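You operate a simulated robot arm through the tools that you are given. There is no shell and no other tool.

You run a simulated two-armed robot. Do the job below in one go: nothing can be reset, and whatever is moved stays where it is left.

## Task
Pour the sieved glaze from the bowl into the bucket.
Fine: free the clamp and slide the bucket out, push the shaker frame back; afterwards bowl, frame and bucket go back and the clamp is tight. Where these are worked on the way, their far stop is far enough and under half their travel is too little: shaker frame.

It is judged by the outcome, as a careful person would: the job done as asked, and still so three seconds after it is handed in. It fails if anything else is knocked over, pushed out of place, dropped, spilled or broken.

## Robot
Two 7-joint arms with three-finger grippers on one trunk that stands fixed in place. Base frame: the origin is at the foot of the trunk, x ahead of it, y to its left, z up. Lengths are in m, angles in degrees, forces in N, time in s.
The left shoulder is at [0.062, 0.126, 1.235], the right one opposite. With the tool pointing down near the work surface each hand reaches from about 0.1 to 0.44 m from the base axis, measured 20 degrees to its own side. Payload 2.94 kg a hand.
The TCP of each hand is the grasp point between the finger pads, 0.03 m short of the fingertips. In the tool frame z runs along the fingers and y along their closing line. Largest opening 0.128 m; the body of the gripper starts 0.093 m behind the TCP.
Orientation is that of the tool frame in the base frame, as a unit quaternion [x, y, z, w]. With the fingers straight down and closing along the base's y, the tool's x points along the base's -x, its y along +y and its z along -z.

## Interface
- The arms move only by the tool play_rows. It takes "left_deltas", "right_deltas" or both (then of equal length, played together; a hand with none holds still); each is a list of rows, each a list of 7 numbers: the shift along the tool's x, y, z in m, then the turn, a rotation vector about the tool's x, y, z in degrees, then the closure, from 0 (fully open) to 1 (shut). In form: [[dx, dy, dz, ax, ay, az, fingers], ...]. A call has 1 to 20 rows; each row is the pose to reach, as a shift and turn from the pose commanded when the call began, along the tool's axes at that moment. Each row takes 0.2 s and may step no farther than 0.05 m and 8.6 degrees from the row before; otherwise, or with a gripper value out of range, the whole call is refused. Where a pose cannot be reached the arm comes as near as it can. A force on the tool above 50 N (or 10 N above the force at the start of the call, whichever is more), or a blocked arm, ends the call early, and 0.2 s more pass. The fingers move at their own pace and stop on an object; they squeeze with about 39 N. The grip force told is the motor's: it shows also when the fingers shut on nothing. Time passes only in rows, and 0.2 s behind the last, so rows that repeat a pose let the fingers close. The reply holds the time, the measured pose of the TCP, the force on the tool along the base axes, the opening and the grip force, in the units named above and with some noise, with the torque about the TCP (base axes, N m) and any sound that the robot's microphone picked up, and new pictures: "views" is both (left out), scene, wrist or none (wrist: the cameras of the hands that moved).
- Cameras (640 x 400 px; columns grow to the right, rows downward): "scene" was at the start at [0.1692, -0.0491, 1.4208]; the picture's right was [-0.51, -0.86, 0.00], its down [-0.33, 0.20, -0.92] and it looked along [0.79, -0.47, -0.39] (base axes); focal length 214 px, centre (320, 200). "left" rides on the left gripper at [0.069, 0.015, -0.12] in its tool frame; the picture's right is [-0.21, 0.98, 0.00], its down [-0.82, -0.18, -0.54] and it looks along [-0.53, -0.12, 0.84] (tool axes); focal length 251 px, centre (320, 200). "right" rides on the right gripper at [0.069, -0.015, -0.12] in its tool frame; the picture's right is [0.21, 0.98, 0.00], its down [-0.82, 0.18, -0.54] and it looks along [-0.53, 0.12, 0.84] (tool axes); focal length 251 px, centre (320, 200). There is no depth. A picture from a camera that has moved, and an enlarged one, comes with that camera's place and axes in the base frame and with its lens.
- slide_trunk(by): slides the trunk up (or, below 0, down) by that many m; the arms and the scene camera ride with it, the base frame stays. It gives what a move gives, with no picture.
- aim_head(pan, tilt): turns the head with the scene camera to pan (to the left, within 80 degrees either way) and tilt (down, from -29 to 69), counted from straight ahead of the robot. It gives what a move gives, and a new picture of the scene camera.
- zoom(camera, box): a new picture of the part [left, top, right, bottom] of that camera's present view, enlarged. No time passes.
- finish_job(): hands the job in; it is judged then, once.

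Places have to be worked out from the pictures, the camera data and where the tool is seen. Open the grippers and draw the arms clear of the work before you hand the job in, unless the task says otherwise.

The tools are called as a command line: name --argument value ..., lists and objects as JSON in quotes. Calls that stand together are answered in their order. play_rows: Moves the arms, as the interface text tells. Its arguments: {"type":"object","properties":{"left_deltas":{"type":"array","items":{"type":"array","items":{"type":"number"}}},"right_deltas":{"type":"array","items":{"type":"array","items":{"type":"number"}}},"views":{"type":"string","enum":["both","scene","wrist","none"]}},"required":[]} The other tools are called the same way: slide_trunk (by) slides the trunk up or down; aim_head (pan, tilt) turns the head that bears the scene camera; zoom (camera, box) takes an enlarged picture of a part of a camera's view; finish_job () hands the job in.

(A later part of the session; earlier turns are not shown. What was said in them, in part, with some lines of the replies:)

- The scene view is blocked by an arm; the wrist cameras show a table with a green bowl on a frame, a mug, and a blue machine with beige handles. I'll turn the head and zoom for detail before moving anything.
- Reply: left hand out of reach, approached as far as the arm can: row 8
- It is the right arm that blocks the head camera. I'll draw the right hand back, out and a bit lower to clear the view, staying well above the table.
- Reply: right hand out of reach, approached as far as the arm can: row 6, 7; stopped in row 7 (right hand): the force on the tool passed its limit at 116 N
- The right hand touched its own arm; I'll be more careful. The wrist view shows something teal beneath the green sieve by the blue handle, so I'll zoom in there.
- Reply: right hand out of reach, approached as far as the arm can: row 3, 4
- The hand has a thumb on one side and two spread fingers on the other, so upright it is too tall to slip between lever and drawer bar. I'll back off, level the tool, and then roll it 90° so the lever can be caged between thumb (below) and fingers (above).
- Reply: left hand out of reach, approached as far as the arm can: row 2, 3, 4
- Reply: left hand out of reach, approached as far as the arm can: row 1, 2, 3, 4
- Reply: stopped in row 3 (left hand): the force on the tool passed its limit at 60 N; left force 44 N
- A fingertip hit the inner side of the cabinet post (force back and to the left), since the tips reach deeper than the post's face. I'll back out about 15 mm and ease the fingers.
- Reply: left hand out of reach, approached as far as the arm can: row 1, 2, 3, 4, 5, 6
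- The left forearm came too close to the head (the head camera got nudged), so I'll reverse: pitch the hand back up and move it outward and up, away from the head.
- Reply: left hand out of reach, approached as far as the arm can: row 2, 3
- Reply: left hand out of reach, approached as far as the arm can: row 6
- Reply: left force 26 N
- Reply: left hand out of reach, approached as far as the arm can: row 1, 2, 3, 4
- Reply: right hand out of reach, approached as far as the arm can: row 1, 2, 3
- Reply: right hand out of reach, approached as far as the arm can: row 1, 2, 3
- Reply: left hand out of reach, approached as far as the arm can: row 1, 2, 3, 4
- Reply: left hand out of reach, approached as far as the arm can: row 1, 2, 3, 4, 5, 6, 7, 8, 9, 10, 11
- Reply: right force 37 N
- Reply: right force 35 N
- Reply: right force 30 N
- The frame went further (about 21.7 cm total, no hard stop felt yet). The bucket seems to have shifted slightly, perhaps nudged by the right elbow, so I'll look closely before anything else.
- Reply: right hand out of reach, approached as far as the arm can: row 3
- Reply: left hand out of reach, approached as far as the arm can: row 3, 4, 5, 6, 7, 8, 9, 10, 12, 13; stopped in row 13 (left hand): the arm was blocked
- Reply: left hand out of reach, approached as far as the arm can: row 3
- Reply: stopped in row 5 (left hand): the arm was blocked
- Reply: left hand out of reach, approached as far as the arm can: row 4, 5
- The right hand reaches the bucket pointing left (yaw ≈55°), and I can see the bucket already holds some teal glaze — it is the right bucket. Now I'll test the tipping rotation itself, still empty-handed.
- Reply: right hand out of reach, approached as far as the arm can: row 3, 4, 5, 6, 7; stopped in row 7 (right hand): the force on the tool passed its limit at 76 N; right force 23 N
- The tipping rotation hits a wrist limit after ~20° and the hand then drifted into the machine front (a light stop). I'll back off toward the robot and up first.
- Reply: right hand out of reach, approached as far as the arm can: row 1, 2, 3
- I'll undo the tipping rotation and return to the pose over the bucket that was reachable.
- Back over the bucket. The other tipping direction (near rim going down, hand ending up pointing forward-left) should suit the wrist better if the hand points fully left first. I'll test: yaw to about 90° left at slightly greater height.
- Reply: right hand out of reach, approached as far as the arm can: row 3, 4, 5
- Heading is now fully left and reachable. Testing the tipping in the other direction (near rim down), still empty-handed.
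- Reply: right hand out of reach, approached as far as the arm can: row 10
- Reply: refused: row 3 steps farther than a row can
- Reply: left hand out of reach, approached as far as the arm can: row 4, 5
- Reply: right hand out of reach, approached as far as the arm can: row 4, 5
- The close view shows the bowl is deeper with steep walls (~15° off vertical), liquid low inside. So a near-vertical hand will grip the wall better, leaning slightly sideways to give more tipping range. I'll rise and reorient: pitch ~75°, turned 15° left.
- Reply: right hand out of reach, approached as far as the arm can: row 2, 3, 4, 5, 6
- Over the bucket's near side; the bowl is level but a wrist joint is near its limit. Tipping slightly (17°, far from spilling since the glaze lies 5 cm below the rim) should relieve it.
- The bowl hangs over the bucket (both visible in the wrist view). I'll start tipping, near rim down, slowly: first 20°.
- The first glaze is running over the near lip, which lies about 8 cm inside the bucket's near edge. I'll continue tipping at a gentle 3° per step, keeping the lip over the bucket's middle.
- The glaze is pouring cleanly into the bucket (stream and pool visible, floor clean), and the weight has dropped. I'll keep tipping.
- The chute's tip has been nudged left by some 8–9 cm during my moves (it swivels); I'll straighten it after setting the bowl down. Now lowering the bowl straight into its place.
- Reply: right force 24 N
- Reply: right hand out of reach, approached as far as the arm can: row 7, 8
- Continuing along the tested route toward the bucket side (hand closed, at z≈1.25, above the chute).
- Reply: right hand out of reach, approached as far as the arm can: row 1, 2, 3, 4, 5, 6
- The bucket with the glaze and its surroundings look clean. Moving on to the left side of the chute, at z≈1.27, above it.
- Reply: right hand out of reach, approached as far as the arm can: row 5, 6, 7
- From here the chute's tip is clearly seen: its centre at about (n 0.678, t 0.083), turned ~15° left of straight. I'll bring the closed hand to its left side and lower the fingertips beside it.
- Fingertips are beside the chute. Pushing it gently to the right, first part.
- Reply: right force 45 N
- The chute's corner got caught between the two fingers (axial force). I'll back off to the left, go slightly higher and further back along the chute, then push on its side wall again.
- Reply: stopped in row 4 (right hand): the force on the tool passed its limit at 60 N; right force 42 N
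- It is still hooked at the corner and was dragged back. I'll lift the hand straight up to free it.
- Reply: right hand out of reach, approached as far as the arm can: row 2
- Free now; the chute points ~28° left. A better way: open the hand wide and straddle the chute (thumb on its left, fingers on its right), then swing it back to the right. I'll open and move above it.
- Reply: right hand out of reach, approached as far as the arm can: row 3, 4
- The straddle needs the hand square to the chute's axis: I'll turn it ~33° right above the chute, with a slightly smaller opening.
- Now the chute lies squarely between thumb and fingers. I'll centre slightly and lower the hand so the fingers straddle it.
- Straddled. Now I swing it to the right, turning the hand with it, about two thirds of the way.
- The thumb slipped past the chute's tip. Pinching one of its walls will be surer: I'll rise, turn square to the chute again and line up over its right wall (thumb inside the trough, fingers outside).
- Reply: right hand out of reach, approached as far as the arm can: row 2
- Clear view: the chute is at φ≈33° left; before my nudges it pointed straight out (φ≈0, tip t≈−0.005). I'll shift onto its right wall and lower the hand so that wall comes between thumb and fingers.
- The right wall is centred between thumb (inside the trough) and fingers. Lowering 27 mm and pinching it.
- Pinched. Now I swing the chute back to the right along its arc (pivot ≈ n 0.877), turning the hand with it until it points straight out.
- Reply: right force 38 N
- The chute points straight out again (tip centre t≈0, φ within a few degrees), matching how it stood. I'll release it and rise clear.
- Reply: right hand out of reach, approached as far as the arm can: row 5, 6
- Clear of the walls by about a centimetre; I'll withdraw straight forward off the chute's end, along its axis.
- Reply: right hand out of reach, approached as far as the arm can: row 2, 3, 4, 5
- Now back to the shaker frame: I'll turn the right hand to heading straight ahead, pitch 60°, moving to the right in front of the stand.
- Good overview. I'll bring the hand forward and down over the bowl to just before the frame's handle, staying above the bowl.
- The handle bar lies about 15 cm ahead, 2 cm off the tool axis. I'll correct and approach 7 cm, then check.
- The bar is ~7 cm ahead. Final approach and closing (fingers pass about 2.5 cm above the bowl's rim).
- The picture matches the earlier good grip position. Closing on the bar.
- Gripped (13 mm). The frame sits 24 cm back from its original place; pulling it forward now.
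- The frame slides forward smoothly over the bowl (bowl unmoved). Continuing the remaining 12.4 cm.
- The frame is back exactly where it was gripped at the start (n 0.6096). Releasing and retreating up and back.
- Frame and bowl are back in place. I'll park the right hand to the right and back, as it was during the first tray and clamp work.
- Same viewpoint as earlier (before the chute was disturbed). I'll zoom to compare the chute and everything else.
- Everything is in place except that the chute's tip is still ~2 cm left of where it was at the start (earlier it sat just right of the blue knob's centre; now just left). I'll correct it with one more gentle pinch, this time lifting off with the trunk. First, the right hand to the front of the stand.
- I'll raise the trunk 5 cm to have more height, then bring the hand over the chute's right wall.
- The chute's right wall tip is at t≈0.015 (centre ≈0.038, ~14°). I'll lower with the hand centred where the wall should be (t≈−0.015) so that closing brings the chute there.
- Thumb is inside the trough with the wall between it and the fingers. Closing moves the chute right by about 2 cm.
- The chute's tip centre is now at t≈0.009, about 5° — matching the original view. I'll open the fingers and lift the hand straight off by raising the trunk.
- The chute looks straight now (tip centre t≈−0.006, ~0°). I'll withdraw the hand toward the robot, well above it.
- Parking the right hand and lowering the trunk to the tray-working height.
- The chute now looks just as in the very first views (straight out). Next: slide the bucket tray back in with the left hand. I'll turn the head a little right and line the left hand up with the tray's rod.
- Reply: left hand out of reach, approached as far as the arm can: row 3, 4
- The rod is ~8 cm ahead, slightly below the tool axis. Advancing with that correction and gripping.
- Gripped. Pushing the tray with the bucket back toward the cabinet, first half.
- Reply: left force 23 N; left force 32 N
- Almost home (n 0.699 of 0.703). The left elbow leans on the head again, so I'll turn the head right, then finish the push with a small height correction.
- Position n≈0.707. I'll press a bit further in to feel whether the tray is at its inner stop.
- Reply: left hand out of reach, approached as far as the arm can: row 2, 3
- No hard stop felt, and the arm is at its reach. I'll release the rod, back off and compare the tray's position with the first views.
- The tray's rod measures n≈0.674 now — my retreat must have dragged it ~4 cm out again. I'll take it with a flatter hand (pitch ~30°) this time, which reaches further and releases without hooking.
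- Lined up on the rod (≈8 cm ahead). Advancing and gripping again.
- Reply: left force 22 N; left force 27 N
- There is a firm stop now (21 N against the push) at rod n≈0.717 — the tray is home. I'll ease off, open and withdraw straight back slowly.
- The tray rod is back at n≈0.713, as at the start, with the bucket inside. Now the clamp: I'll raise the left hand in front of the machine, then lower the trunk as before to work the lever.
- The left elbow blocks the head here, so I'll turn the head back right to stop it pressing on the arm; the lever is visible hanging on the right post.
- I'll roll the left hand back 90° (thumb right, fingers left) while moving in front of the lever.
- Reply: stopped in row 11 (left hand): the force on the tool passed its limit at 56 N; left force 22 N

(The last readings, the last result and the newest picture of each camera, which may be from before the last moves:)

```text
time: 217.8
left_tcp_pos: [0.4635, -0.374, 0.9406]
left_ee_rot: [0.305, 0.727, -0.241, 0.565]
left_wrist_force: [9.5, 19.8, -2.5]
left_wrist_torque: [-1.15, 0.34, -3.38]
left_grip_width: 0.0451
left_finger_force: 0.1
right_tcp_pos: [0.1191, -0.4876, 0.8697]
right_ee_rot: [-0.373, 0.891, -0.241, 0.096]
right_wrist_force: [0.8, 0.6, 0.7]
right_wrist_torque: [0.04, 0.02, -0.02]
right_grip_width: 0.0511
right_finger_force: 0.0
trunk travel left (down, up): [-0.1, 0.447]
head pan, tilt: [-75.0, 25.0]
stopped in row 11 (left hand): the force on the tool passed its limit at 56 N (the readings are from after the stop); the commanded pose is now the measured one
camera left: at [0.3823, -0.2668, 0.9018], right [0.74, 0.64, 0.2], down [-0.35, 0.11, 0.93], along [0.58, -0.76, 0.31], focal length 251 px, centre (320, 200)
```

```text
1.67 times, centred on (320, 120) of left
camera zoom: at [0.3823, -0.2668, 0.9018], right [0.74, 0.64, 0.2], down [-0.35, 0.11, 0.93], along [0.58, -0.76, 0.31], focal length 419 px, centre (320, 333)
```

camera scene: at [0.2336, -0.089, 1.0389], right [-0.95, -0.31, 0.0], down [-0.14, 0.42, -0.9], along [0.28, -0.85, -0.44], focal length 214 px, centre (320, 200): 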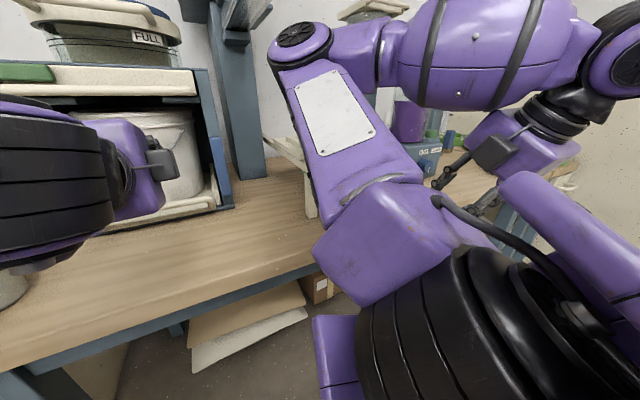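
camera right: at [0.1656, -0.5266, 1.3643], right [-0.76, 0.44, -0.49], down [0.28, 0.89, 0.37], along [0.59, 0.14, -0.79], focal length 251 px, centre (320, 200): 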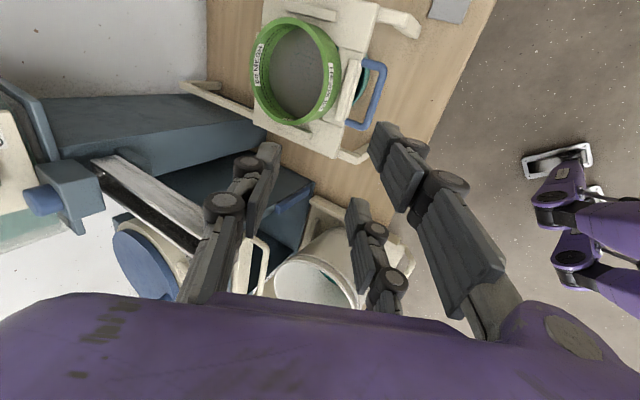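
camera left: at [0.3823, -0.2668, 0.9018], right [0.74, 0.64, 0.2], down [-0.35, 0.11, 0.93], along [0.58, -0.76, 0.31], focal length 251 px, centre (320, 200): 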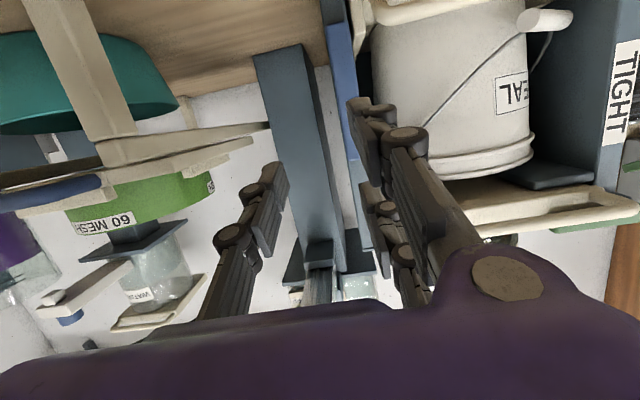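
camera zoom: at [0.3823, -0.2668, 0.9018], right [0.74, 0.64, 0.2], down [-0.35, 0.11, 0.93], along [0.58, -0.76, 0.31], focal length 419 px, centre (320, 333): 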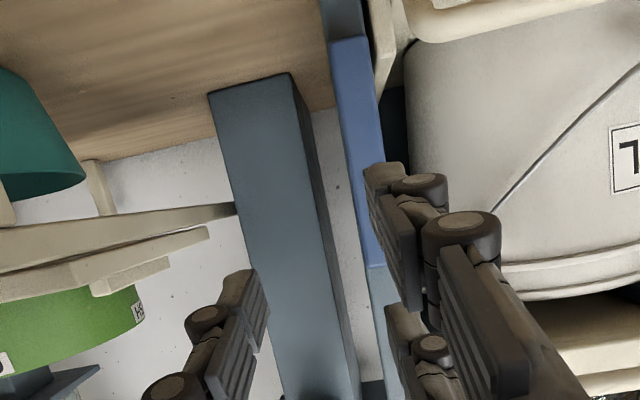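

The hand brushed the right arm while moving right (20 N). I'll shift back left 2.7 cm, which also centres the lever between thumb and fingers, then check.

play_rows --left_deltas '[[0, 0.014, 0, 0, 0, 0, 0.65], [0, 0.027, 0.0, 0, 0, 0, 0.65]]' --views "both"

zoom --camera "left" --box '[160, 0, 480, 240]'

```text
time: 218.4
left_tcp_pos: [0.4799, -0.3563, 0.9395]
left_ee_rot: [0.307, 0.726, -0.243, 0.565]
left_wrist_force: [-0.3, 0.4, -0.1]
left_wrist_torque: [0.0, -0.02, 0.01]
left_grip_width: 0.0444
left_finger_force: 0.0
right_tcp_pos: [0.1199, -0.4846, 0.8683]
right_ee_rot: [-0.374, 0.89, -0.242, 0.095]
right_wrist_force: [0.1, -0.2, -0.2]
right_wrist_torque: [-0.03, -0.03, -0.02]
right_grip_width: 0.0515
right_finger_force: 0.0
trunk travel left (down, up): [-0.1, 0.447]
head pan, tilt: [-75.0, 25.0]
camera scene: at [0.2304, -0.0904, 1.041], right [-0.96, -0.28, 0.0], down [-0.12, 0.4, -0.91], along [0.25, -0.87, -0.42], focal length 214 px, centre (320, 200)
camera left: at [0.4002, -0.249, 0.9009], right [0.74, 0.64, 0.2], down [-0.35, 0.11, 0.93], along [0.57, -0.76, 0.31], focal length 251 px, centre (320, 200)
```

scene: 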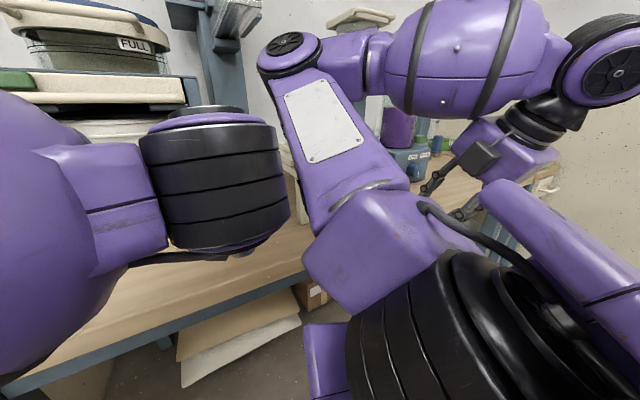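
left: 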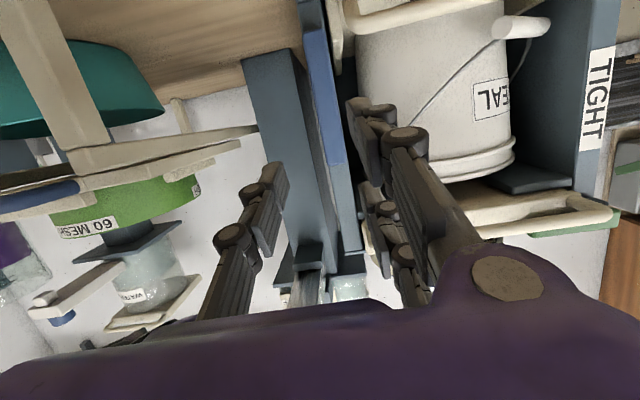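

```text
1.67 times, centred on (320, 120) of left
camera zoom: at [0.4002, -0.249, 0.9009], right [0.74, 0.64, 0.2], down [-0.35, 0.11, 0.93], along [0.57, -0.76, 0.31], focal length 419 px, centre (320, 333)
```

zoom: 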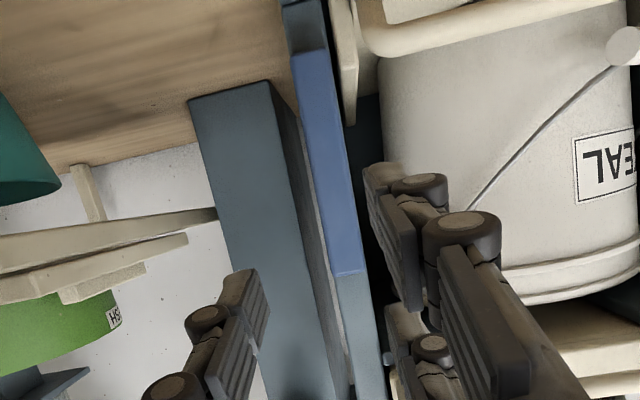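

The lever is centred. The left wrist is close to the right upper arm, so I'll move the right hand 10 cm further right to make room.

play_rows --right_deltas '[[0.03, 0, -0.01, 0, 0, 0, 0.6], [0.06, 0, -0.02, 0, 0, 0, 0.6], [0.09, 0, -0.03, 0, 0, 0, 0.6], [0.12, 0, -0.04, 0, 0, 0, 0.6]]' --views "scene"

```text
time: 219.4
left_tcp_pos: [0.4797, -0.3576, 0.9393]
left_ee_rot: [0.307, 0.726, -0.243, 0.565]
left_wrist_force: [0.4, 0.0, -0.1]
left_wrist_torque: [0.01, -0.02, -0.02]
left_grip_width: 0.0447
left_finger_force: 0.1
right_tcp_pos: [0.0605, -0.5655, 0.8714]
right_ee_rot: [-0.373, 0.892, -0.24, 0.093]
right_wrist_force: [-0.5, -0.2, 0.7]
right_wrist_torque: [0.0, 0.01, -0.02]
right_grip_width: 0.051
right_finger_force: 0.1
right hand out of reach, approached as far as the arm can: row 2, 3, 4
trunk travel left (down, up): [-0.1, 0.447]
head pan, tilt: [-75.0, 25.0]
camera scene: at [0.2305, -0.0904, 1.0411], right [-0.96, -0.28, 0.0], down [-0.12, 0.4, -0.91], along [0.25, -0.87, -0.42], focal length 214 px, centre (320, 200)
```

scene: 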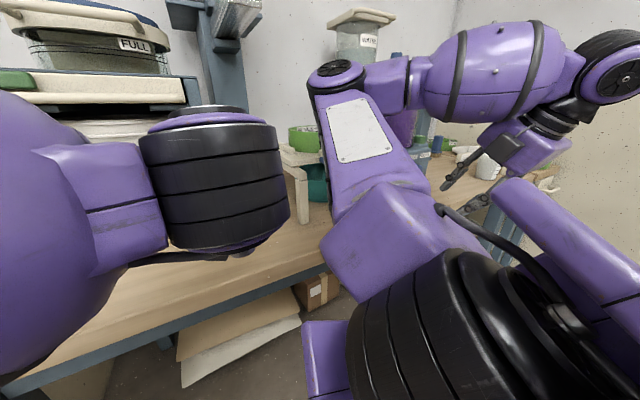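

Now there is room. Advancing the left hand to just in front of the hanging lever.

play_rows --left_deltas '[[0.004, 0.002, 0.034, 0, 0, 0, 0.65], [0.0082, 0.004, 0.069, 0, 0, 0, 0.65], [0.0124, 0.0058, 0.1039, 0, 0, 0, 0.65]]' --views "both"

zoom --camera "left" --box '[160, 0, 480, 240]'

```text
time: 220.2
left_tcp_pos: [0.5535, -0.4228, 0.9013]
left_ee_rot: [0.307, 0.726, -0.243, 0.565]
left_wrist_force: [0.7, 0.4, 0.5]
left_wrist_torque: [-0.01, 0.05, -0.02]
left_grip_width: 0.0447
left_finger_force: 0.2
right_tcp_pos: [0.061, -0.5666, 0.8709]
right_ee_rot: [-0.374, 0.891, -0.239, 0.093]
right_wrist_force: [0.8, -1.0, -0.3]
right_wrist_torque: [-0.01, 0.02, 0.03]
right_grip_width: 0.0512
right_finger_force: 0.0
trunk travel left (down, up): [-0.1, 0.447]
head pan, tilt: [-75.0, 25.0]
camera scene: at [0.229, -0.091, 1.0408], right [-0.97, -0.26, 0.0], down [-0.11, 0.41, -0.91], along [0.23, -0.88, -0.42], focal length 214 px, centre (320, 200)
camera left: at [0.4732, -0.3163, 0.8639], right [0.74, 0.64, 0.2], down [-0.35, 0.11, 0.93], along [0.57, -0.76, 0.31], focal length 251 px, centre (320, 200)
```

scene: 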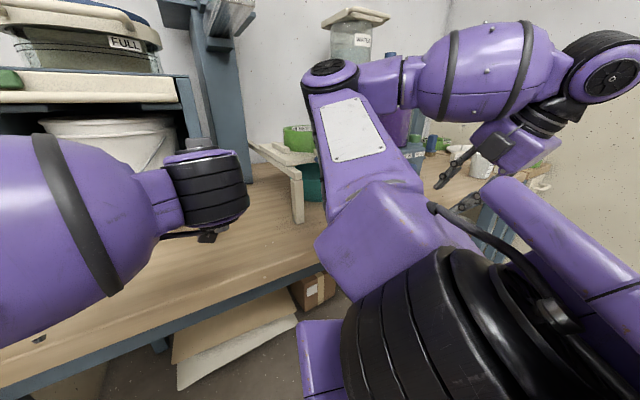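
left: 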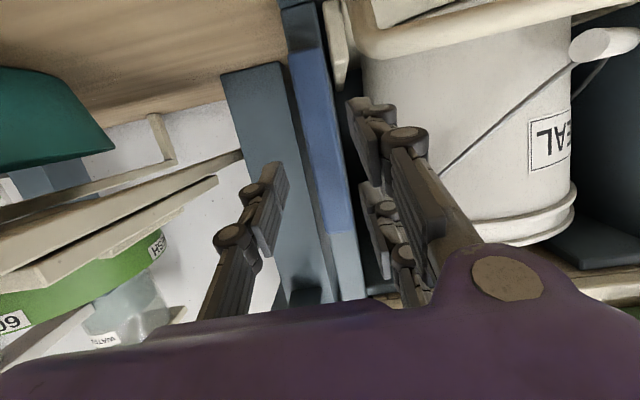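

```text
1.67 times, centred on (320, 120) of left
camera zoom: at [0.4732, -0.3163, 0.8639], right [0.74, 0.64, 0.2], down [-0.35, 0.11, 0.93], along [0.57, -0.76, 0.31], focal length 419 px, centre (320, 333)
```

zoom: 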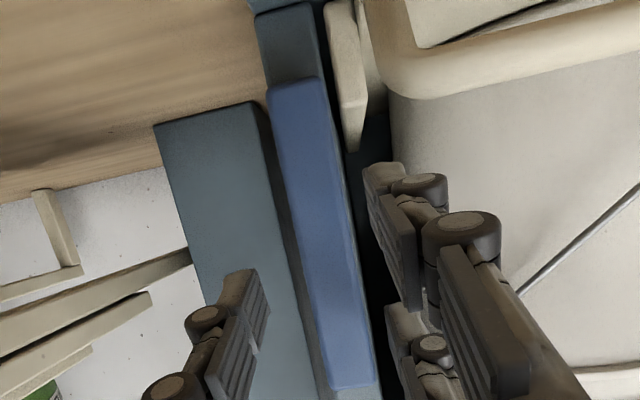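

The lever is centred between thumb and fingers. Advancing 3.5 cm to cage it.

play_rows --left_deltas '[[0, 0, 0.018, 0, 0, 0, 0.65], [0.0002, -0.0003, 0.0362, 0, 0, 0, 0.68]]' --views "wrist"

zoom --camera "left" --box '[160, 0, 480, 240]'

```text
time: 220.8
left_tcp_pos: [0.5774, -0.4486, 0.8932]
left_ee_rot: [0.307, 0.726, -0.243, 0.566]
left_wrist_force: [-0.6, 0.3, 0.5]
left_wrist_torque: [-0.03, 0.01, -0.04]
left_grip_width: 0.0411
left_finger_force: 0.1
right_tcp_pos: [0.0606, -0.5651, 0.8706]
right_ee_rot: [-0.374, 0.891, -0.24, 0.092]
right_wrist_force: [1.8, 0.5, 0.1]
right_wrist_torque: [-0.04, 0.01, -0.02]
right_grip_width: 0.0513
right_finger_force: 0.0
trunk travel left (down, up): [-0.1, 0.447]
head pan, tilt: [-75.0, 25.0]
camera left: at [0.4969, -0.3408, 0.8547], right [0.74, 0.64, 0.2], down [-0.35, 0.11, 0.93], along [0.57, -0.76, 0.31], focal length 251 px, centre (320, 200)
```

left: 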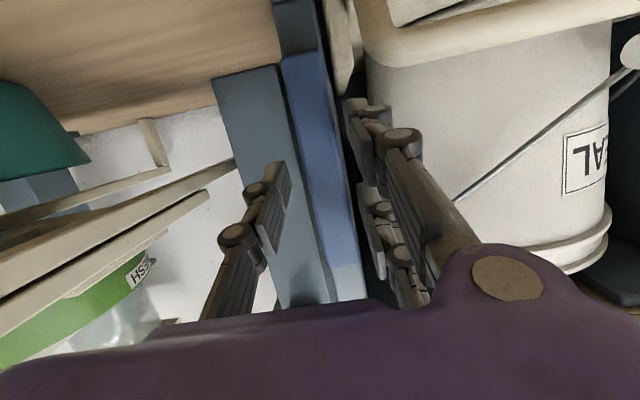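

```text
1.67 times, centred on (320, 120) of left
camera zoom: at [0.4969, -0.3408, 0.8547], right [0.74, 0.64, 0.2], down [-0.35, 0.11, 0.93], along [0.57, -0.76, 0.31], focal length 419 px, centre (320, 333)
```

zoom: 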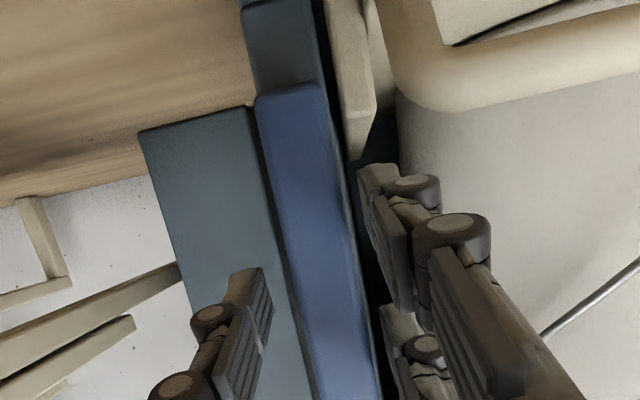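

Caged. Now I swing the lever up toward TIGHT along its arc, rolling the hand with it — first half, then check.

play_rows --left_deltas '[[0.0011, 0.0075, 0.0001, 0, 0, 7.5, 0.7], [0.0012, 0.0153, 0, 0, 0, 15, 0.7], [0.0002, 0.0233, -0.0004, 0, 0, 22.5, 0.7], [-0.002, 0.0312, -0.0011, 0, 0, 30, 0.7], [-0.0052, 0.0389, -0.0021, 0, 0, 37.5, 0.7], [-0.0094, 0.0462, -0.0033, 0, 0, 45, 0.7]]' --views "wrist"

zoom --camera "left" --box '[140, 0, 480, 240]'

```text
time: 222.2
left_tcp_pos: [0.6087, -0.4164, 0.9026]
left_ee_rot: [0.563, 0.553, -0.007, 0.615]
left_wrist_force: [-0.4, 0.4, 0.6]
left_wrist_torque: [-0.02, 0.02, -0.04]
left_grip_width: 0.0386
left_finger_force: 0.2
right_tcp_pos: [0.0601, -0.5648, 0.8717]
right_ee_rot: [-0.374, 0.891, -0.239, 0.092]
right_wrist_force: [-0.3, 0.6, -0.4]
right_wrist_torque: [-0.02, -0.02, -0.02]
right_grip_width: 0.0513
right_finger_force: 0.0
trunk travel left (down, up): [-0.1, 0.447]
head pan, tilt: [-75.0, 25.0]
camera left: at [0.5659, -0.2823, 0.8947], right [0.53, 0.23, 0.81], down [-0.8, -0.19, 0.57], along [0.29, -0.95, 0.08], focal length 251 px, centre (320, 200)
```

left: 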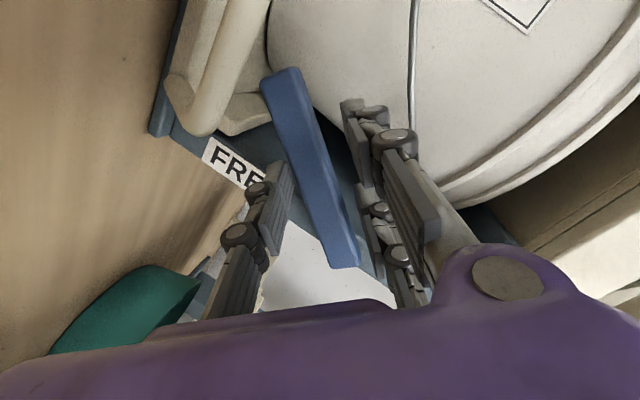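

```text
1.67 times, centred on (310, 120) of left
camera zoom: at [0.5659, -0.2823, 0.8947], right [0.53, 0.23, 0.81], down [-0.8, -0.19, 0.57], along [0.29, -0.95, 0.08], focal length 419 px, centre (337, 333)
```

zoom: 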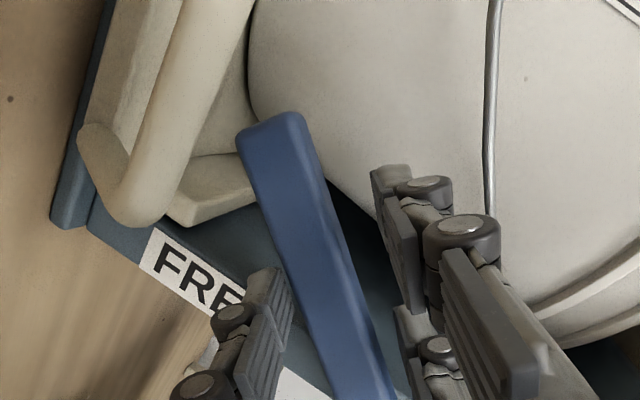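

The lever follows. Completing the swing up to horizontal and slightly beyond to take up the slack.

play_rows --left_deltas '[[0.0001, 0.0098, 0.0043, 0, 0, 7.5, 0.7], [0.0002, 0.0185, 0.0026, 0, 0, 15, 0.7], [-0.0011, 0.0275, 0.0006, 0, 0, 22.5, 0.7], [-0.0037, 0.0364, -0.0015, 0, 0, 30, 0.7], [-0.0074, 0.0449, -0.0037, 0, 0, 37.5, 0.7], [-0.0126, 0.053, -0.0062, 0, 0, 45, 0.7], [-0.0181, 0.0581, -0.0081, 0, 0, 51, 0.7]]' --views "wrist"

zoom --camera "left" --box '[140, 0, 480, 240]'

```text
time: 223.8
left_tcp_pos: [0.6337, -0.3978, 0.9468]
left_ee_rot: [0.743, 0.258, 0.258, 0.561]
left_wrist_force: [0.3, 0.2, 0.6]
left_wrist_torque: [-0.03, -0.01, -0.05]
left_grip_width: 0.0385
left_finger_force: 0.9
left hand out of reach, approached as far as the arm can: row 7
right_tcp_pos: [0.0613, -0.5652, 0.8712]
right_ee_rot: [-0.374, 0.891, -0.24, 0.093]
right_wrist_force: [0.3, 0.6, 0.0]
right_wrist_torque: [-0.01, 0.01, 0.02]
right_grip_width: 0.0516
right_finger_force: 0.1
trunk travel left (down, up): [-0.1, 0.447]
head pan, tilt: [-75.0, 25.0]
camera left: at [0.6061, -0.2697, 0.996], right [-0.07, -0.38, 0.92], down [-0.98, -0.13, -0.12], along [0.17, -0.92, -0.36], focal length 251 px, centre (320, 200)
```

left: 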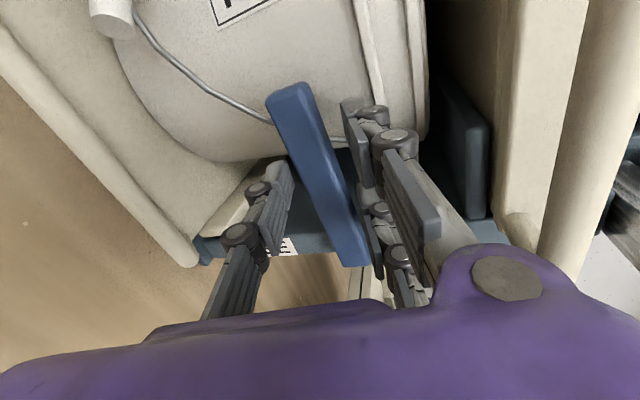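

```text
1.67 times, centred on (310, 120) of left
camera zoom: at [0.6061, -0.2697, 0.996], right [-0.07, -0.38, 0.92], down [-0.98, -0.13, -0.12], along [0.17, -0.92, -0.36], focal length 419 px, centre (337, 333)
```

zoom: 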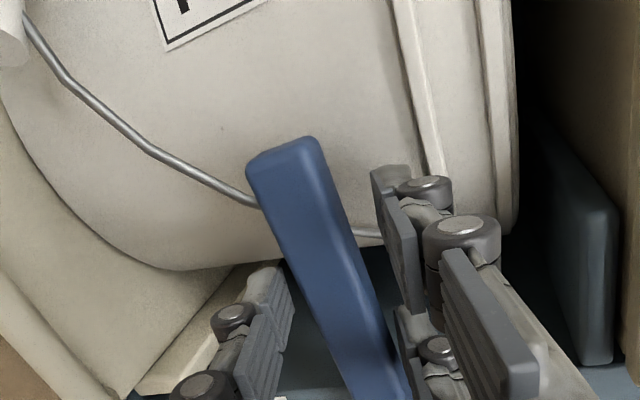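

The lever is almost level, lagging a few degrees against the thumb. I'll press it up further until it meets its TIGHT stop.

play_rows --left_deltas '[[0.0004, 0.0039, -0.0009, 0, 0, 0, 0.7], [0.0007, 0.0077, -0.0019, 0, 0, 0, 0.7], [0.0011, 0.0116, -0.0028, 0, 0, 0, 0.7], [0.0015, 0.0155, -0.0038, 0, 0, 0, 0.7]]' --views "wrist"

zoom --camera "left" --box '[140, 0, 480, 240]'

```text
time: 224.8
left_tcp_pos: [0.6327, -0.3969, 0.9464]
left_ee_rot: [0.743, 0.259, 0.258, 0.561]
left_wrist_force: [0.0, 0.5, -0.9]
left_wrist_torque: [-0.02, 0.02, -0.01]
left_grip_width: 0.0386
left_finger_force: 0.0
left hand out of reach, approached as far as the arm can: row 1, 2, 3, 4
right_tcp_pos: [0.0613, -0.5658, 0.8705]
right_ee_rot: [-0.374, 0.891, -0.24, 0.092]
right_wrist_force: [0.9, -0.4, 0.0]
right_wrist_torque: [0.02, 0.02, 0.01]
right_grip_width: 0.0514
right_finger_force: 0.1
trunk travel left (down, up): [-0.1, 0.447]
head pan, tilt: [-75.0, 25.0]
camera left: at [0.6052, -0.2677, 0.9963], right [-0.06, -0.37, 0.92], down [-0.98, -0.13, -0.12], along [0.17, -0.92, -0.36], focal length 251 px, centre (320, 200)
```

left: 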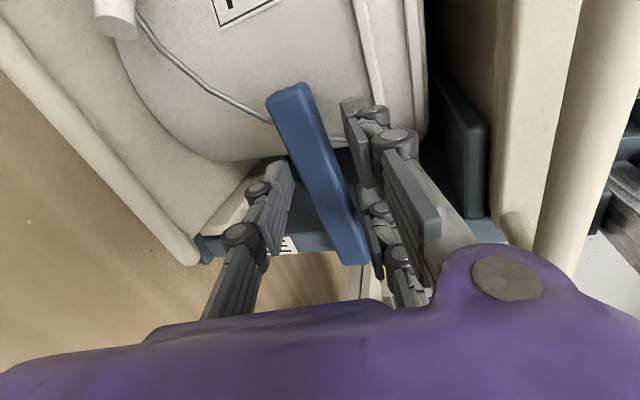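

```text
1.67 times, centred on (310, 120) of left
camera zoom: at [0.6052, -0.2677, 0.9963], right [-0.06, -0.37, 0.92], down [-0.98, -0.13, -0.12], along [0.17, -0.92, -0.36], focal length 419 px, centre (337, 333)
```

zoom: 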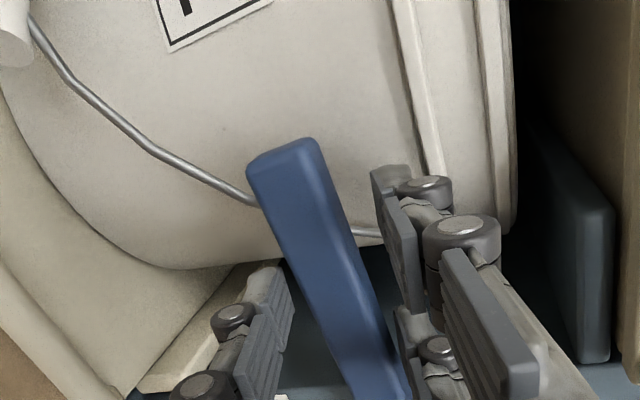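

Measured, the lever is already horizontal (z≈0.939 at both ends). To be sure it is at the stop, I'll take 8° of roll off (wrist limit) and press up gently.

play_rows --left_deltas '[[0, 0.002, 0, 0, 0, -4, 0.7], [0.0005, 0.004, -0.001, 0, 0, -8, 0.7], [0.001, 0.008, -0.002, 0, 0, -8, 0.7], [0.001, 0.012, -0.003, 0, 0, -8, 0.7], [0.001, 0.016, -0.004, 0, 0, -8, 0.7]]' --views "wrist"

zoom --camera "left" --box '[140, 0, 480, 240]'

```text
time: 226.0
left_tcp_pos: [0.6347, -0.3966, 0.9601]
left_ee_rot: [0.727, 0.31, 0.217, 0.573]
left_wrist_force: [1.8, 2.3, -11.1]
left_wrist_torque: [0.35, -0.02, 0.12]
left_grip_width: 0.0456
left_finger_force: 5.4
right_tcp_pos: [0.0606, -0.5668, 0.8706]
right_ee_rot: [-0.375, 0.891, -0.239, 0.092]
right_wrist_force: [0.8, 0.2, -0.1]
right_wrist_torque: [-0.02, 0.03, -0.01]
right_grip_width: 0.0512
right_finger_force: 0.1
trunk travel left (down, up): [-0.1, 0.447]
head pan, tilt: [-75.0, 25.0]
camera left: at [0.6072, -0.2655, 1.0018], right [0.04, -0.3, 0.95], down [-0.99, -0.17, -0.01], along [0.16, -0.94, -0.3], focal length 251 px, centre (320, 200)
```

left: 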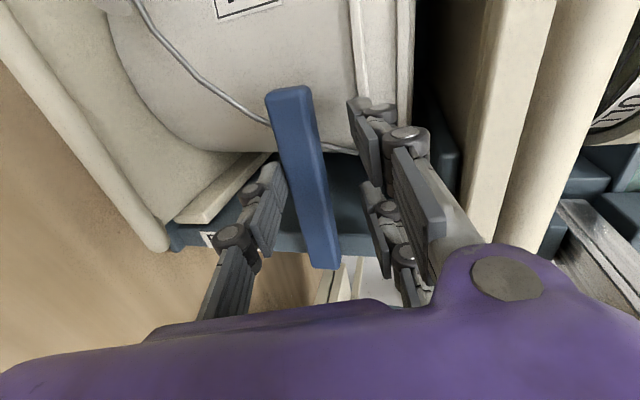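

```text
1.67 times, centred on (310, 120) of left
camera zoom: at [0.6072, -0.2655, 1.0018], right [0.04, -0.3, 0.95], down [-0.99, -0.17, -0.01], along [0.16, -0.94, -0.3], focal length 419 px, centre (337, 333)
```

zoom: 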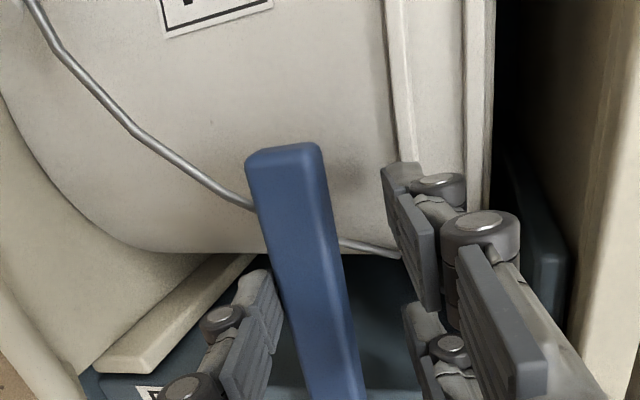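

The lever resists now (11 N, thumb pressed open): it is at the TIGHT stop, horizontal as at the start. I'll ease down, open and withdraw straight back.

play_rows --left_deltas '[[0, -0.008, 0.002, 0, 0, 0, 0.6], [0, -0.008, 0.002, 0, 0, 0, 0.55], [0, -0.0155, -0.027, 0, 0, 0, 0.55], [-0.001, -0.023, -0.056, 0, 0, 0, 0.55], [-0.001, -0.0305, -0.085, 0, 0, 0, 0.55], [-0.001, -0.038, -0.114, 0, 0, 0, 0.55]]' --views "both"

zoom --camera "left" --box '[140, 0, 480, 240]'

```text
time: 227.6
left_tcp_pos: [0.6034, -0.3004, 0.956]
left_ee_rot: [0.702, 0.36, 0.235, 0.568]
left_wrist_force: [-0.3, -0.1, 0.1]
left_wrist_torque: [0.0, -0.01, -0.03]
left_grip_width: 0.0576
left_finger_force: 0.0
right_tcp_pos: [0.061, -0.5645, 0.871]
right_ee_rot: [-0.374, 0.891, -0.24, 0.092]
right_wrist_force: [0.6, 0.0, 0.0]
right_wrist_torque: [-0.03, 0.03, -0.02]
right_grip_width: 0.0513
right_finger_force: 0.0
trunk travel left (down, up): [-0.1, 0.447]
head pan, tilt: [-75.0, 25.0]
stopped in row 6 (left hand): the arm was blocked; the commanded pose is now the measured one
camera scene: at [0.2394, -0.0876, 1.0424], right [-0.93, -0.37, 0.0], down [-0.15, 0.38, -0.91], along [0.34, -0.85, -0.41], focal length 214 px, centre (320, 200)
camera left: at [0.5632, -0.1718, 0.9937], right [0.1, -0.26, 0.96], down [-0.96, -0.28, 0.02], along [0.26, -0.92, -0.28], focal length 251 px, centre (320, 200)
```

scene: 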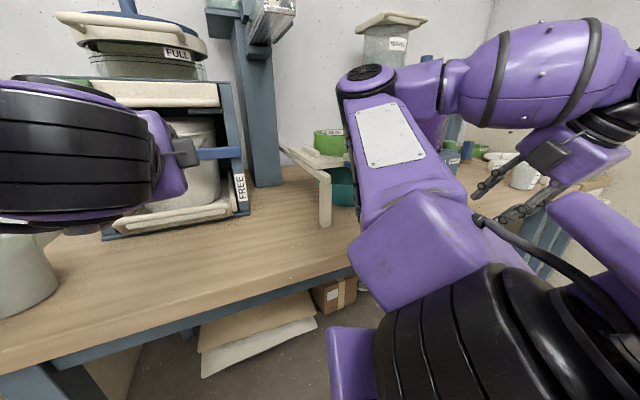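
left: 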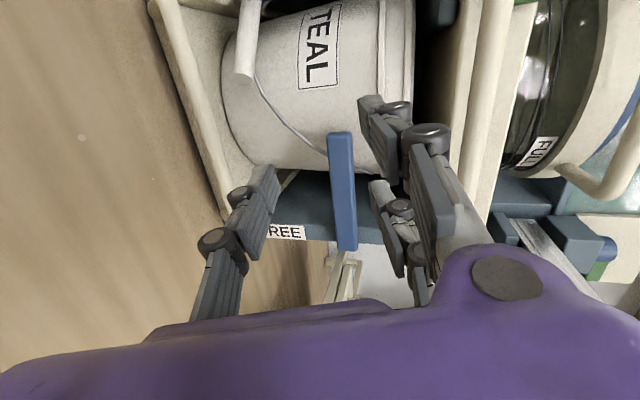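

```text
1.67 times, centred on (310, 120) of left
camera zoom: at [0.5632, -0.1718, 0.9937], right [0.1, -0.26, 0.96], down [-0.96, -0.28, 0.02], along [0.26, -0.92, -0.28], focal length 419 px, centre (337, 333)
```

zoom: 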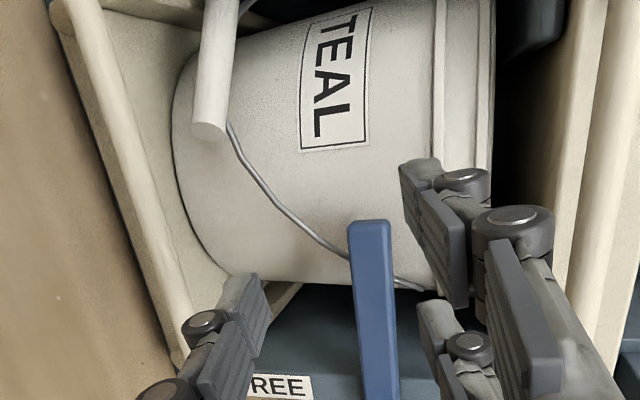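

The lever stands horizontal at TIGHT with FREE uncovered, bucket inside. I'll raise the trunk 0.2 m so the left arm can leave without pressing the head (both hands and elbows have clear space above).

slide_trunk --by 0.2

aim_head --pan -60 --tilt 30

```text
time: 229.8
left_tcp_pos: [0.6007, -0.3019, 1.1571]
left_ee_rot: [0.702, 0.357, 0.235, 0.57]
left_wrist_force: [0.5, -0.4, -0.3]
left_wrist_torque: [0.0, 0.02, 0.04]
left_grip_width: 0.0575
left_finger_force: 0.1
right_tcp_pos: [0.0612, -0.5657, 1.0712]
right_ee_rot: [-0.374, 0.891, -0.239, 0.092]
right_wrist_force: [0.1, 0.8, -0.1]
right_wrist_torque: [0.01, 0.03, -0.02]
right_grip_width: 0.0509
right_finger_force: 0.1
trunk travel left (down, up): [-0.3, 0.247]
head pan, tilt: [-75.0, 25.0]
```

```text
time: 230.6
left_tcp_pos: [0.5998, -0.3016, 1.1581]
left_ee_rot: [0.701, 0.357, 0.236, 0.57]
left_wrist_force: [0.1, 0.4, 0.1]
left_wrist_torque: [0.0, 0.0, -0.01]
left_grip_width: 0.0577
left_finger_force: 0.1
right_tcp_pos: [0.0608, -0.5661, 1.0703]
right_ee_rot: [-0.374, 0.891, -0.24, 0.091]
right_wrist_force: [0.3, -0.2, -0.2]
right_wrist_torque: [-0.03, 0.01, 0.01]
right_grip_width: 0.0511
right_finger_force: 0.1
trunk travel left (down, up): [-0.3, 0.247]
head pan, tilt: [-60.0, 30.0]
camera scene: at [0.1797, -0.0802, 1.2541], right [-0.87, -0.5, 0.0], down [-0.25, 0.43, -0.87], along [0.43, -0.75, -0.5], focal length 214 px, centre (320, 200)
```

scene: 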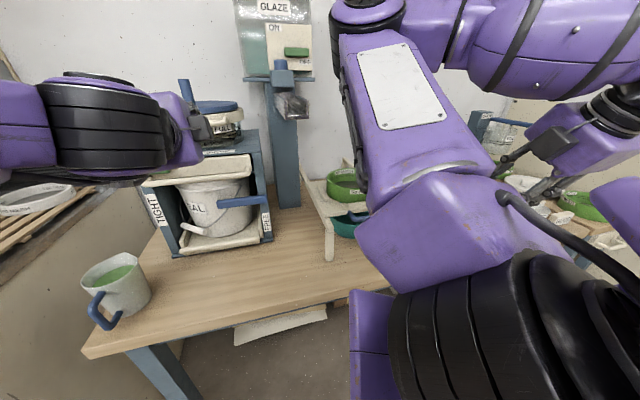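

A clear overview. I'll zoom to verify clamp, tray, frame and chute.

zoom --camera "scene" --box '[130, 130, 290, 270]'

zoom --camera "scene" --box '[240, 60, 400, 270]'

```text
2.86 times, centred on (210, 200) of scene
camera zoom: at [0.1797, -0.0802, 1.2541], right [-0.87, -0.5, 0.0], down [-0.25, 0.43, -0.87], along [0.43, -0.75, -0.5], focal length 613 px, centre (634, 200)
```

zoom: 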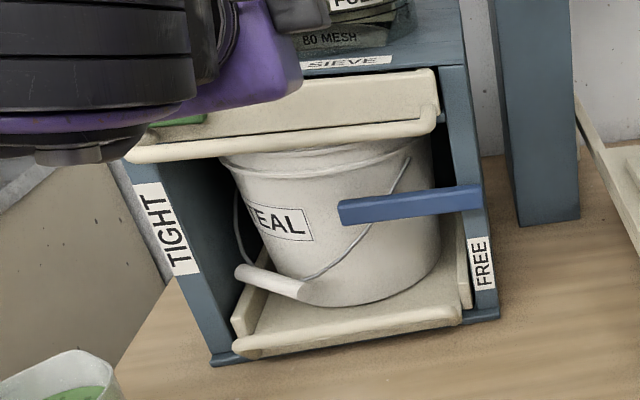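

```text
1.90 times, centred on (320, 165) of scene
camera zoom: at [0.1797, -0.0802, 1.2541], right [-0.87, -0.5, 0.0], down [-0.25, 0.43, -0.87], along [0.43, -0.75, -0.5], focal length 408 px, centre (320, 267)
```

zoom: 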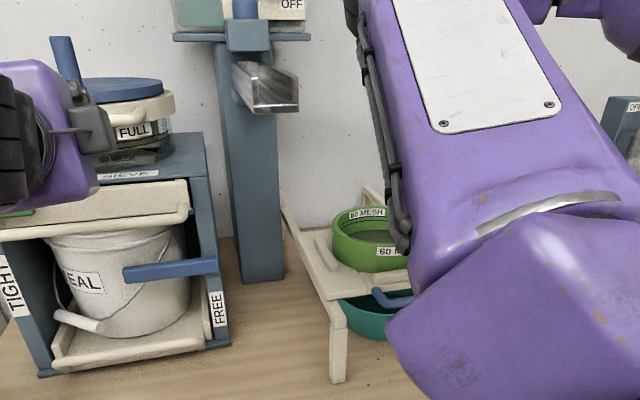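

All matches the start: lever at TIGHT, tray in, frame over the bowl, mug untouched. Now I'll open the grippers and draw the left arm away to its side.

play_rows --left_deltas '[[0.0396, -0.0021, -0.0213, 0, 0, 0, 0.3], [0.0792, -0.0042, -0.0427, 0, 0, 0, 0.1], [0.1188, -0.0064, -0.064, 0, 0, 0, 0], [0.1584, -0.0085, -0.0854, 0, 0, 0, 0]]' --right_deltas '[[0, 0, -0.01, 0, 0, 0, 0.4], [0, 0, -0.02, 0, 0, 0, 0.2], [0, 0, -0.03, 0, 0, 0, 0], [0, 0, -0.04, 0, 0, 0, 0]]' --views "both"

```text
time: 231.6
left_tcp_pos: [0.6358, -0.1228, 1.1608]
left_ee_rot: [0.701, 0.356, 0.235, 0.571]
left_wrist_force: [0.2, 1.4, 0.7]
left_wrist_torque: [0.0, -0.03, 0.01]
left_grip_width: 0.128
left_finger_force: 0.0
right_tcp_pos: [0.0464, -0.549, 1.1058]
right_ee_rot: [-0.374, 0.891, -0.239, 0.092]
right_wrist_force: [-0.6, 0.0, 0.4]
right_wrist_torque: [0.0, 0.0, -0.03]
right_grip_width: 0.1281
right_finger_force: 0.0
trunk travel left (down, up): [-0.3, 0.247]
head pan, tilt: [-60.0, 30.0]
camera scene: at [0.1794, -0.079, 1.2543], right [-0.87, -0.5, 0.0], down [-0.25, 0.43, -0.87], along [0.43, -0.75, -0.5], focal length 214 px, centre (320, 200)
camera right: at [-0.034, -0.5644, 1.2182], right [-0.76, 0.44, -0.48], down [0.28, 0.89, 0.37], along [0.59, 0.14, -0.8], focal length 251 px, centre (320, 200)
camera left: at [0.5958, 0.0062, 1.197], right [0.09, -0.26, 0.96], down [-0.96, -0.27, 0.02], along [0.26, -0.93, -0.27], focal length 251 px, centre (320, 200)
```

scene: 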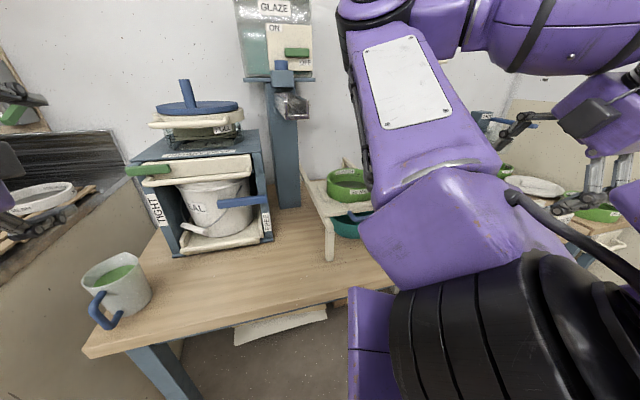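
right: 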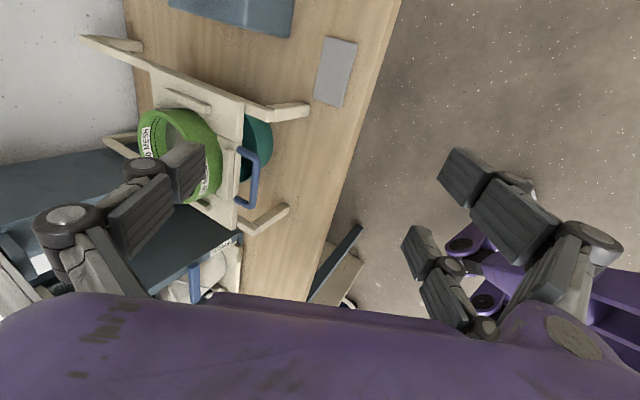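
left: 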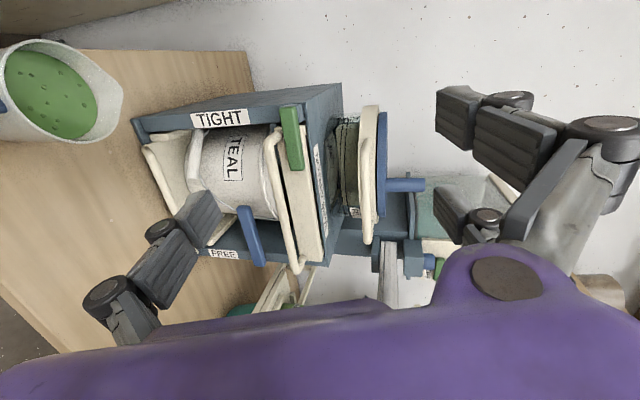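

Both grippers are open. I'll zoom once more on the clamp and bucket, and draw the left hand further back.

zoom --camera "left" --box '[120, 70, 360, 280]'

play_rows --left_deltas '[[0.0098, -0.0086, -0.0382, 0, 0, 0, 0], [0.0196, -0.0173, -0.0765, 0, 0, 0, 0], [0.0294, -0.0259, -0.1147, 0, 0, 0, 0], [0.0392, -0.0346, -0.153, 0, 0, 0, 0]]' --views "both"

aim_head --pan -52 --tilt 35

```text
1.90 times, centred on (240, 175) of left
camera zoom: at [0.5958, 0.0062, 1.197], right [0.09, -0.26, 0.96], down [-0.96, -0.27, 0.02], along [0.26, -0.93, -0.27], focal length 479 px, centre (472, 248)
```

zoom: 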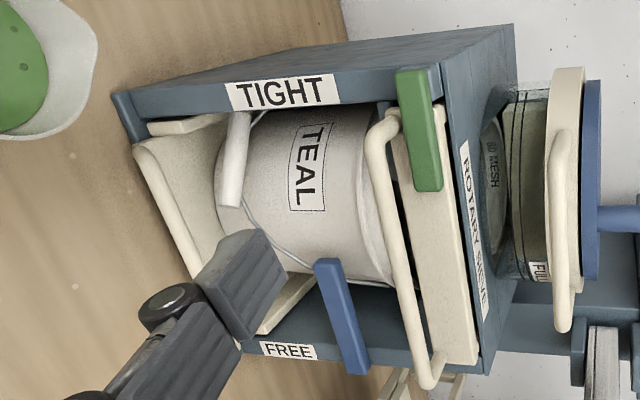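

```text
time: 232.6
left_tcp_pos: [0.5521, -0.011, 1.1592]
left_ee_rot: [0.702, 0.357, 0.235, 0.57]
left_wrist_force: [0.0, -0.4, 0.1]
left_wrist_torque: [0.01, 0.0, 0.01]
left_grip_width: 0.1281
left_finger_force: 0.2
left hand out of reach, approached as far as the arm can: row 4
right_tcp_pos: [0.047, -0.5521, 1.1046]
right_ee_rot: [-0.375, 0.891, -0.24, 0.092]
right_wrist_force: [1.0, 0.0, -0.8]
right_wrist_torque: [0.03, 0.0, 0.0]
right_grip_width: 0.1281
right_finger_force: 0.1
trunk travel left (down, up): [-0.3, 0.247]
head pan, tilt: [-60.0, 30.0]
camera scene: at [0.1804, -0.081, 1.2539], right [-0.87, -0.5, 0.0], down [-0.25, 0.43, -0.87], along [0.43, -0.75, -0.5], focal length 214 px, centre (320, 200)
camera left: at [0.5124, 0.1175, 1.1962], right [0.09, -0.26, 0.96], down [-0.96, -0.27, 0.02], along [0.26, -0.93, -0.27], focal length 251 px, centre (320, 200)
```

scene: 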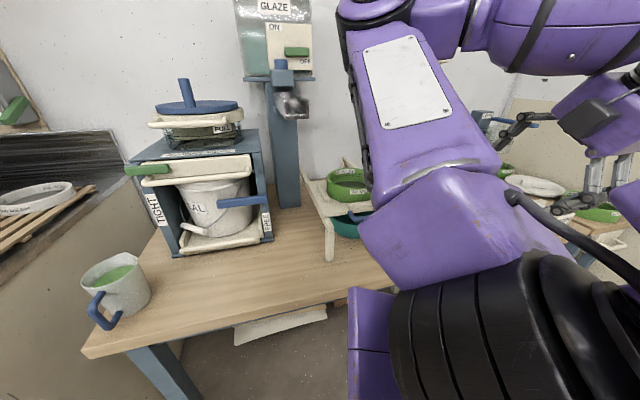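
left: 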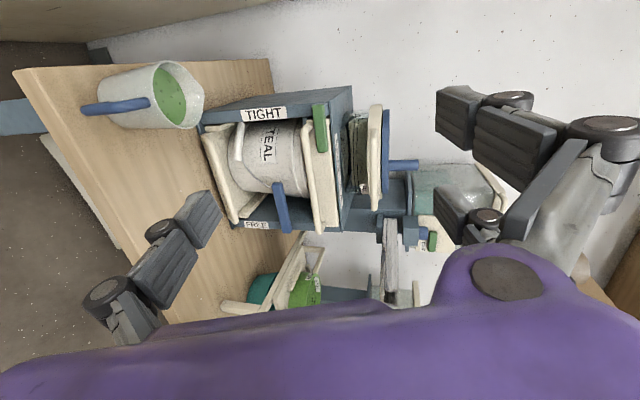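

```text
time: 233.2
left_tcp_pos: [0.5521, -0.011, 1.1594]
left_ee_rot: [0.701, 0.358, 0.236, 0.57]
left_wrist_force: [-0.9, 0.0, -0.3]
left_wrist_torque: [0.02, -0.02, 0.0]
left_grip_width: 0.1279
left_finger_force: 0.1
right_tcp_pos: [0.0471, -0.5507, 1.1043]
right_ee_rot: [-0.374, 0.891, -0.24, 0.091]
right_wrist_force: [-0.4, -0.9, -0.2]
right_wrist_torque: [0.02, -0.01, 0.01]
right_grip_width: 0.1279
right_finger_force: 0.0
trunk travel left (down, up): [-0.3, 0.247]
head pan, tilt: [-52.0, 35.0]
camera scene: at [0.1886, -0.0711, 1.2464], right [-0.79, -0.62, 0.0], down [-0.35, 0.45, -0.82], along [0.5, -0.65, -0.57], focal length 214 px, centre (320, 200)
```

scene: 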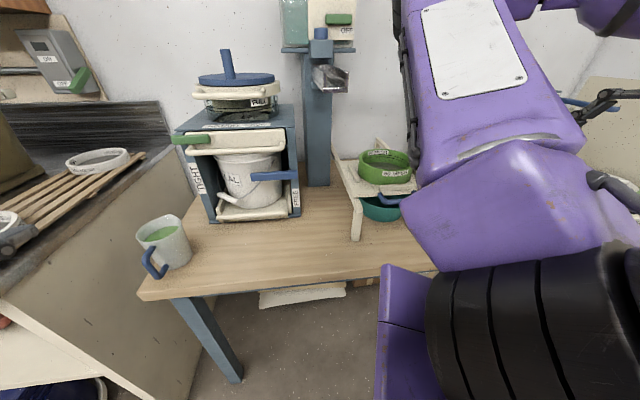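

Everything is at rest. One last look at the chute from here to be sure it still points straight.

zoom --camera "scene" --box '[270, 20, 390, 120]'

zoom --camera "scene" --box '[130, 110, 430, 310]'

```text
4.00 times, centred on (330, 70) of scene
camera zoom: at [0.1886, -0.0711, 1.2464], right [-0.79, -0.62, 0.0], down [-0.35, 0.45, -0.82], along [0.5, -0.65, -0.57], focal length 858 px, centre (280, 720)
```

zoom: 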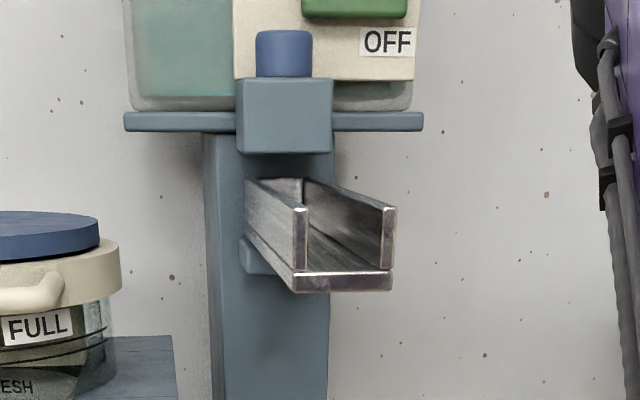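

```text
2.00 times, centred on (280, 210) of scene
camera zoom: at [0.1886, -0.0711, 1.2464], right [-0.79, -0.62, 0.0], down [-0.35, 0.45, -0.82], along [0.5, -0.65, -0.57], focal length 429 px, centre (400, 180)
```

zoom: 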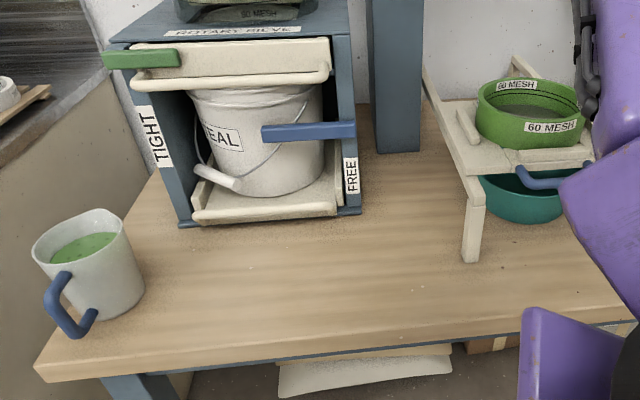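

I checked these in the last views before handing in:

- **Glaze:** it is in the TEAL bucket, with no spills visible.
- **Bucket and clamp:** the bucket is back inside and the clamp lever is at TIGHT.
- **Bowl and frame:** the bowl is back in its place, with the shaker frame over it.
- **Chute:** I knocked the dispenser's chute aside during the work. I have set it straight again, and it matches the first views.
- **Arms:** both grippers are open and clear of the work.

Handing in.

finish_job

```text
The job is handed in.
```

I poured the glaze from the bowl into the TEAL bucket and put everything back. I've handed the job in, but I haven't been told the verdict. I saw no spills on the table, tray or floor.

- **Bucket and clamp:** I freed the clamp, slid the bucket out for the pour and pushed it back to its inner stop. The clamp lever is up against its TIGHT stop.
- **Bowl and frame:** I pushed the frame back about 22–24 cm, clear of the bowl, but didn't feel a hard stop. The bowl is back in its place and the frame is pulled forward over it to where it started.
- **Arms:** both grippers are open and clear of the work.

Three things were disturbed on the way:

- **Chute:** my right arm swung the dispenser's chute well out of line. I moved it back, and its tip measures within about a centimetre of where it was at the start.
- **Bucket:** my right elbow tipped the bucket briefly before the pour and pushed its tray in a few centimetres. It settled upright, and I pulled it out again before pouring.
- **Machine front:** during a test move, my right hand hit either the front of the sieve machine or the chute, hard enough to trip the force limit. I saw no damage.
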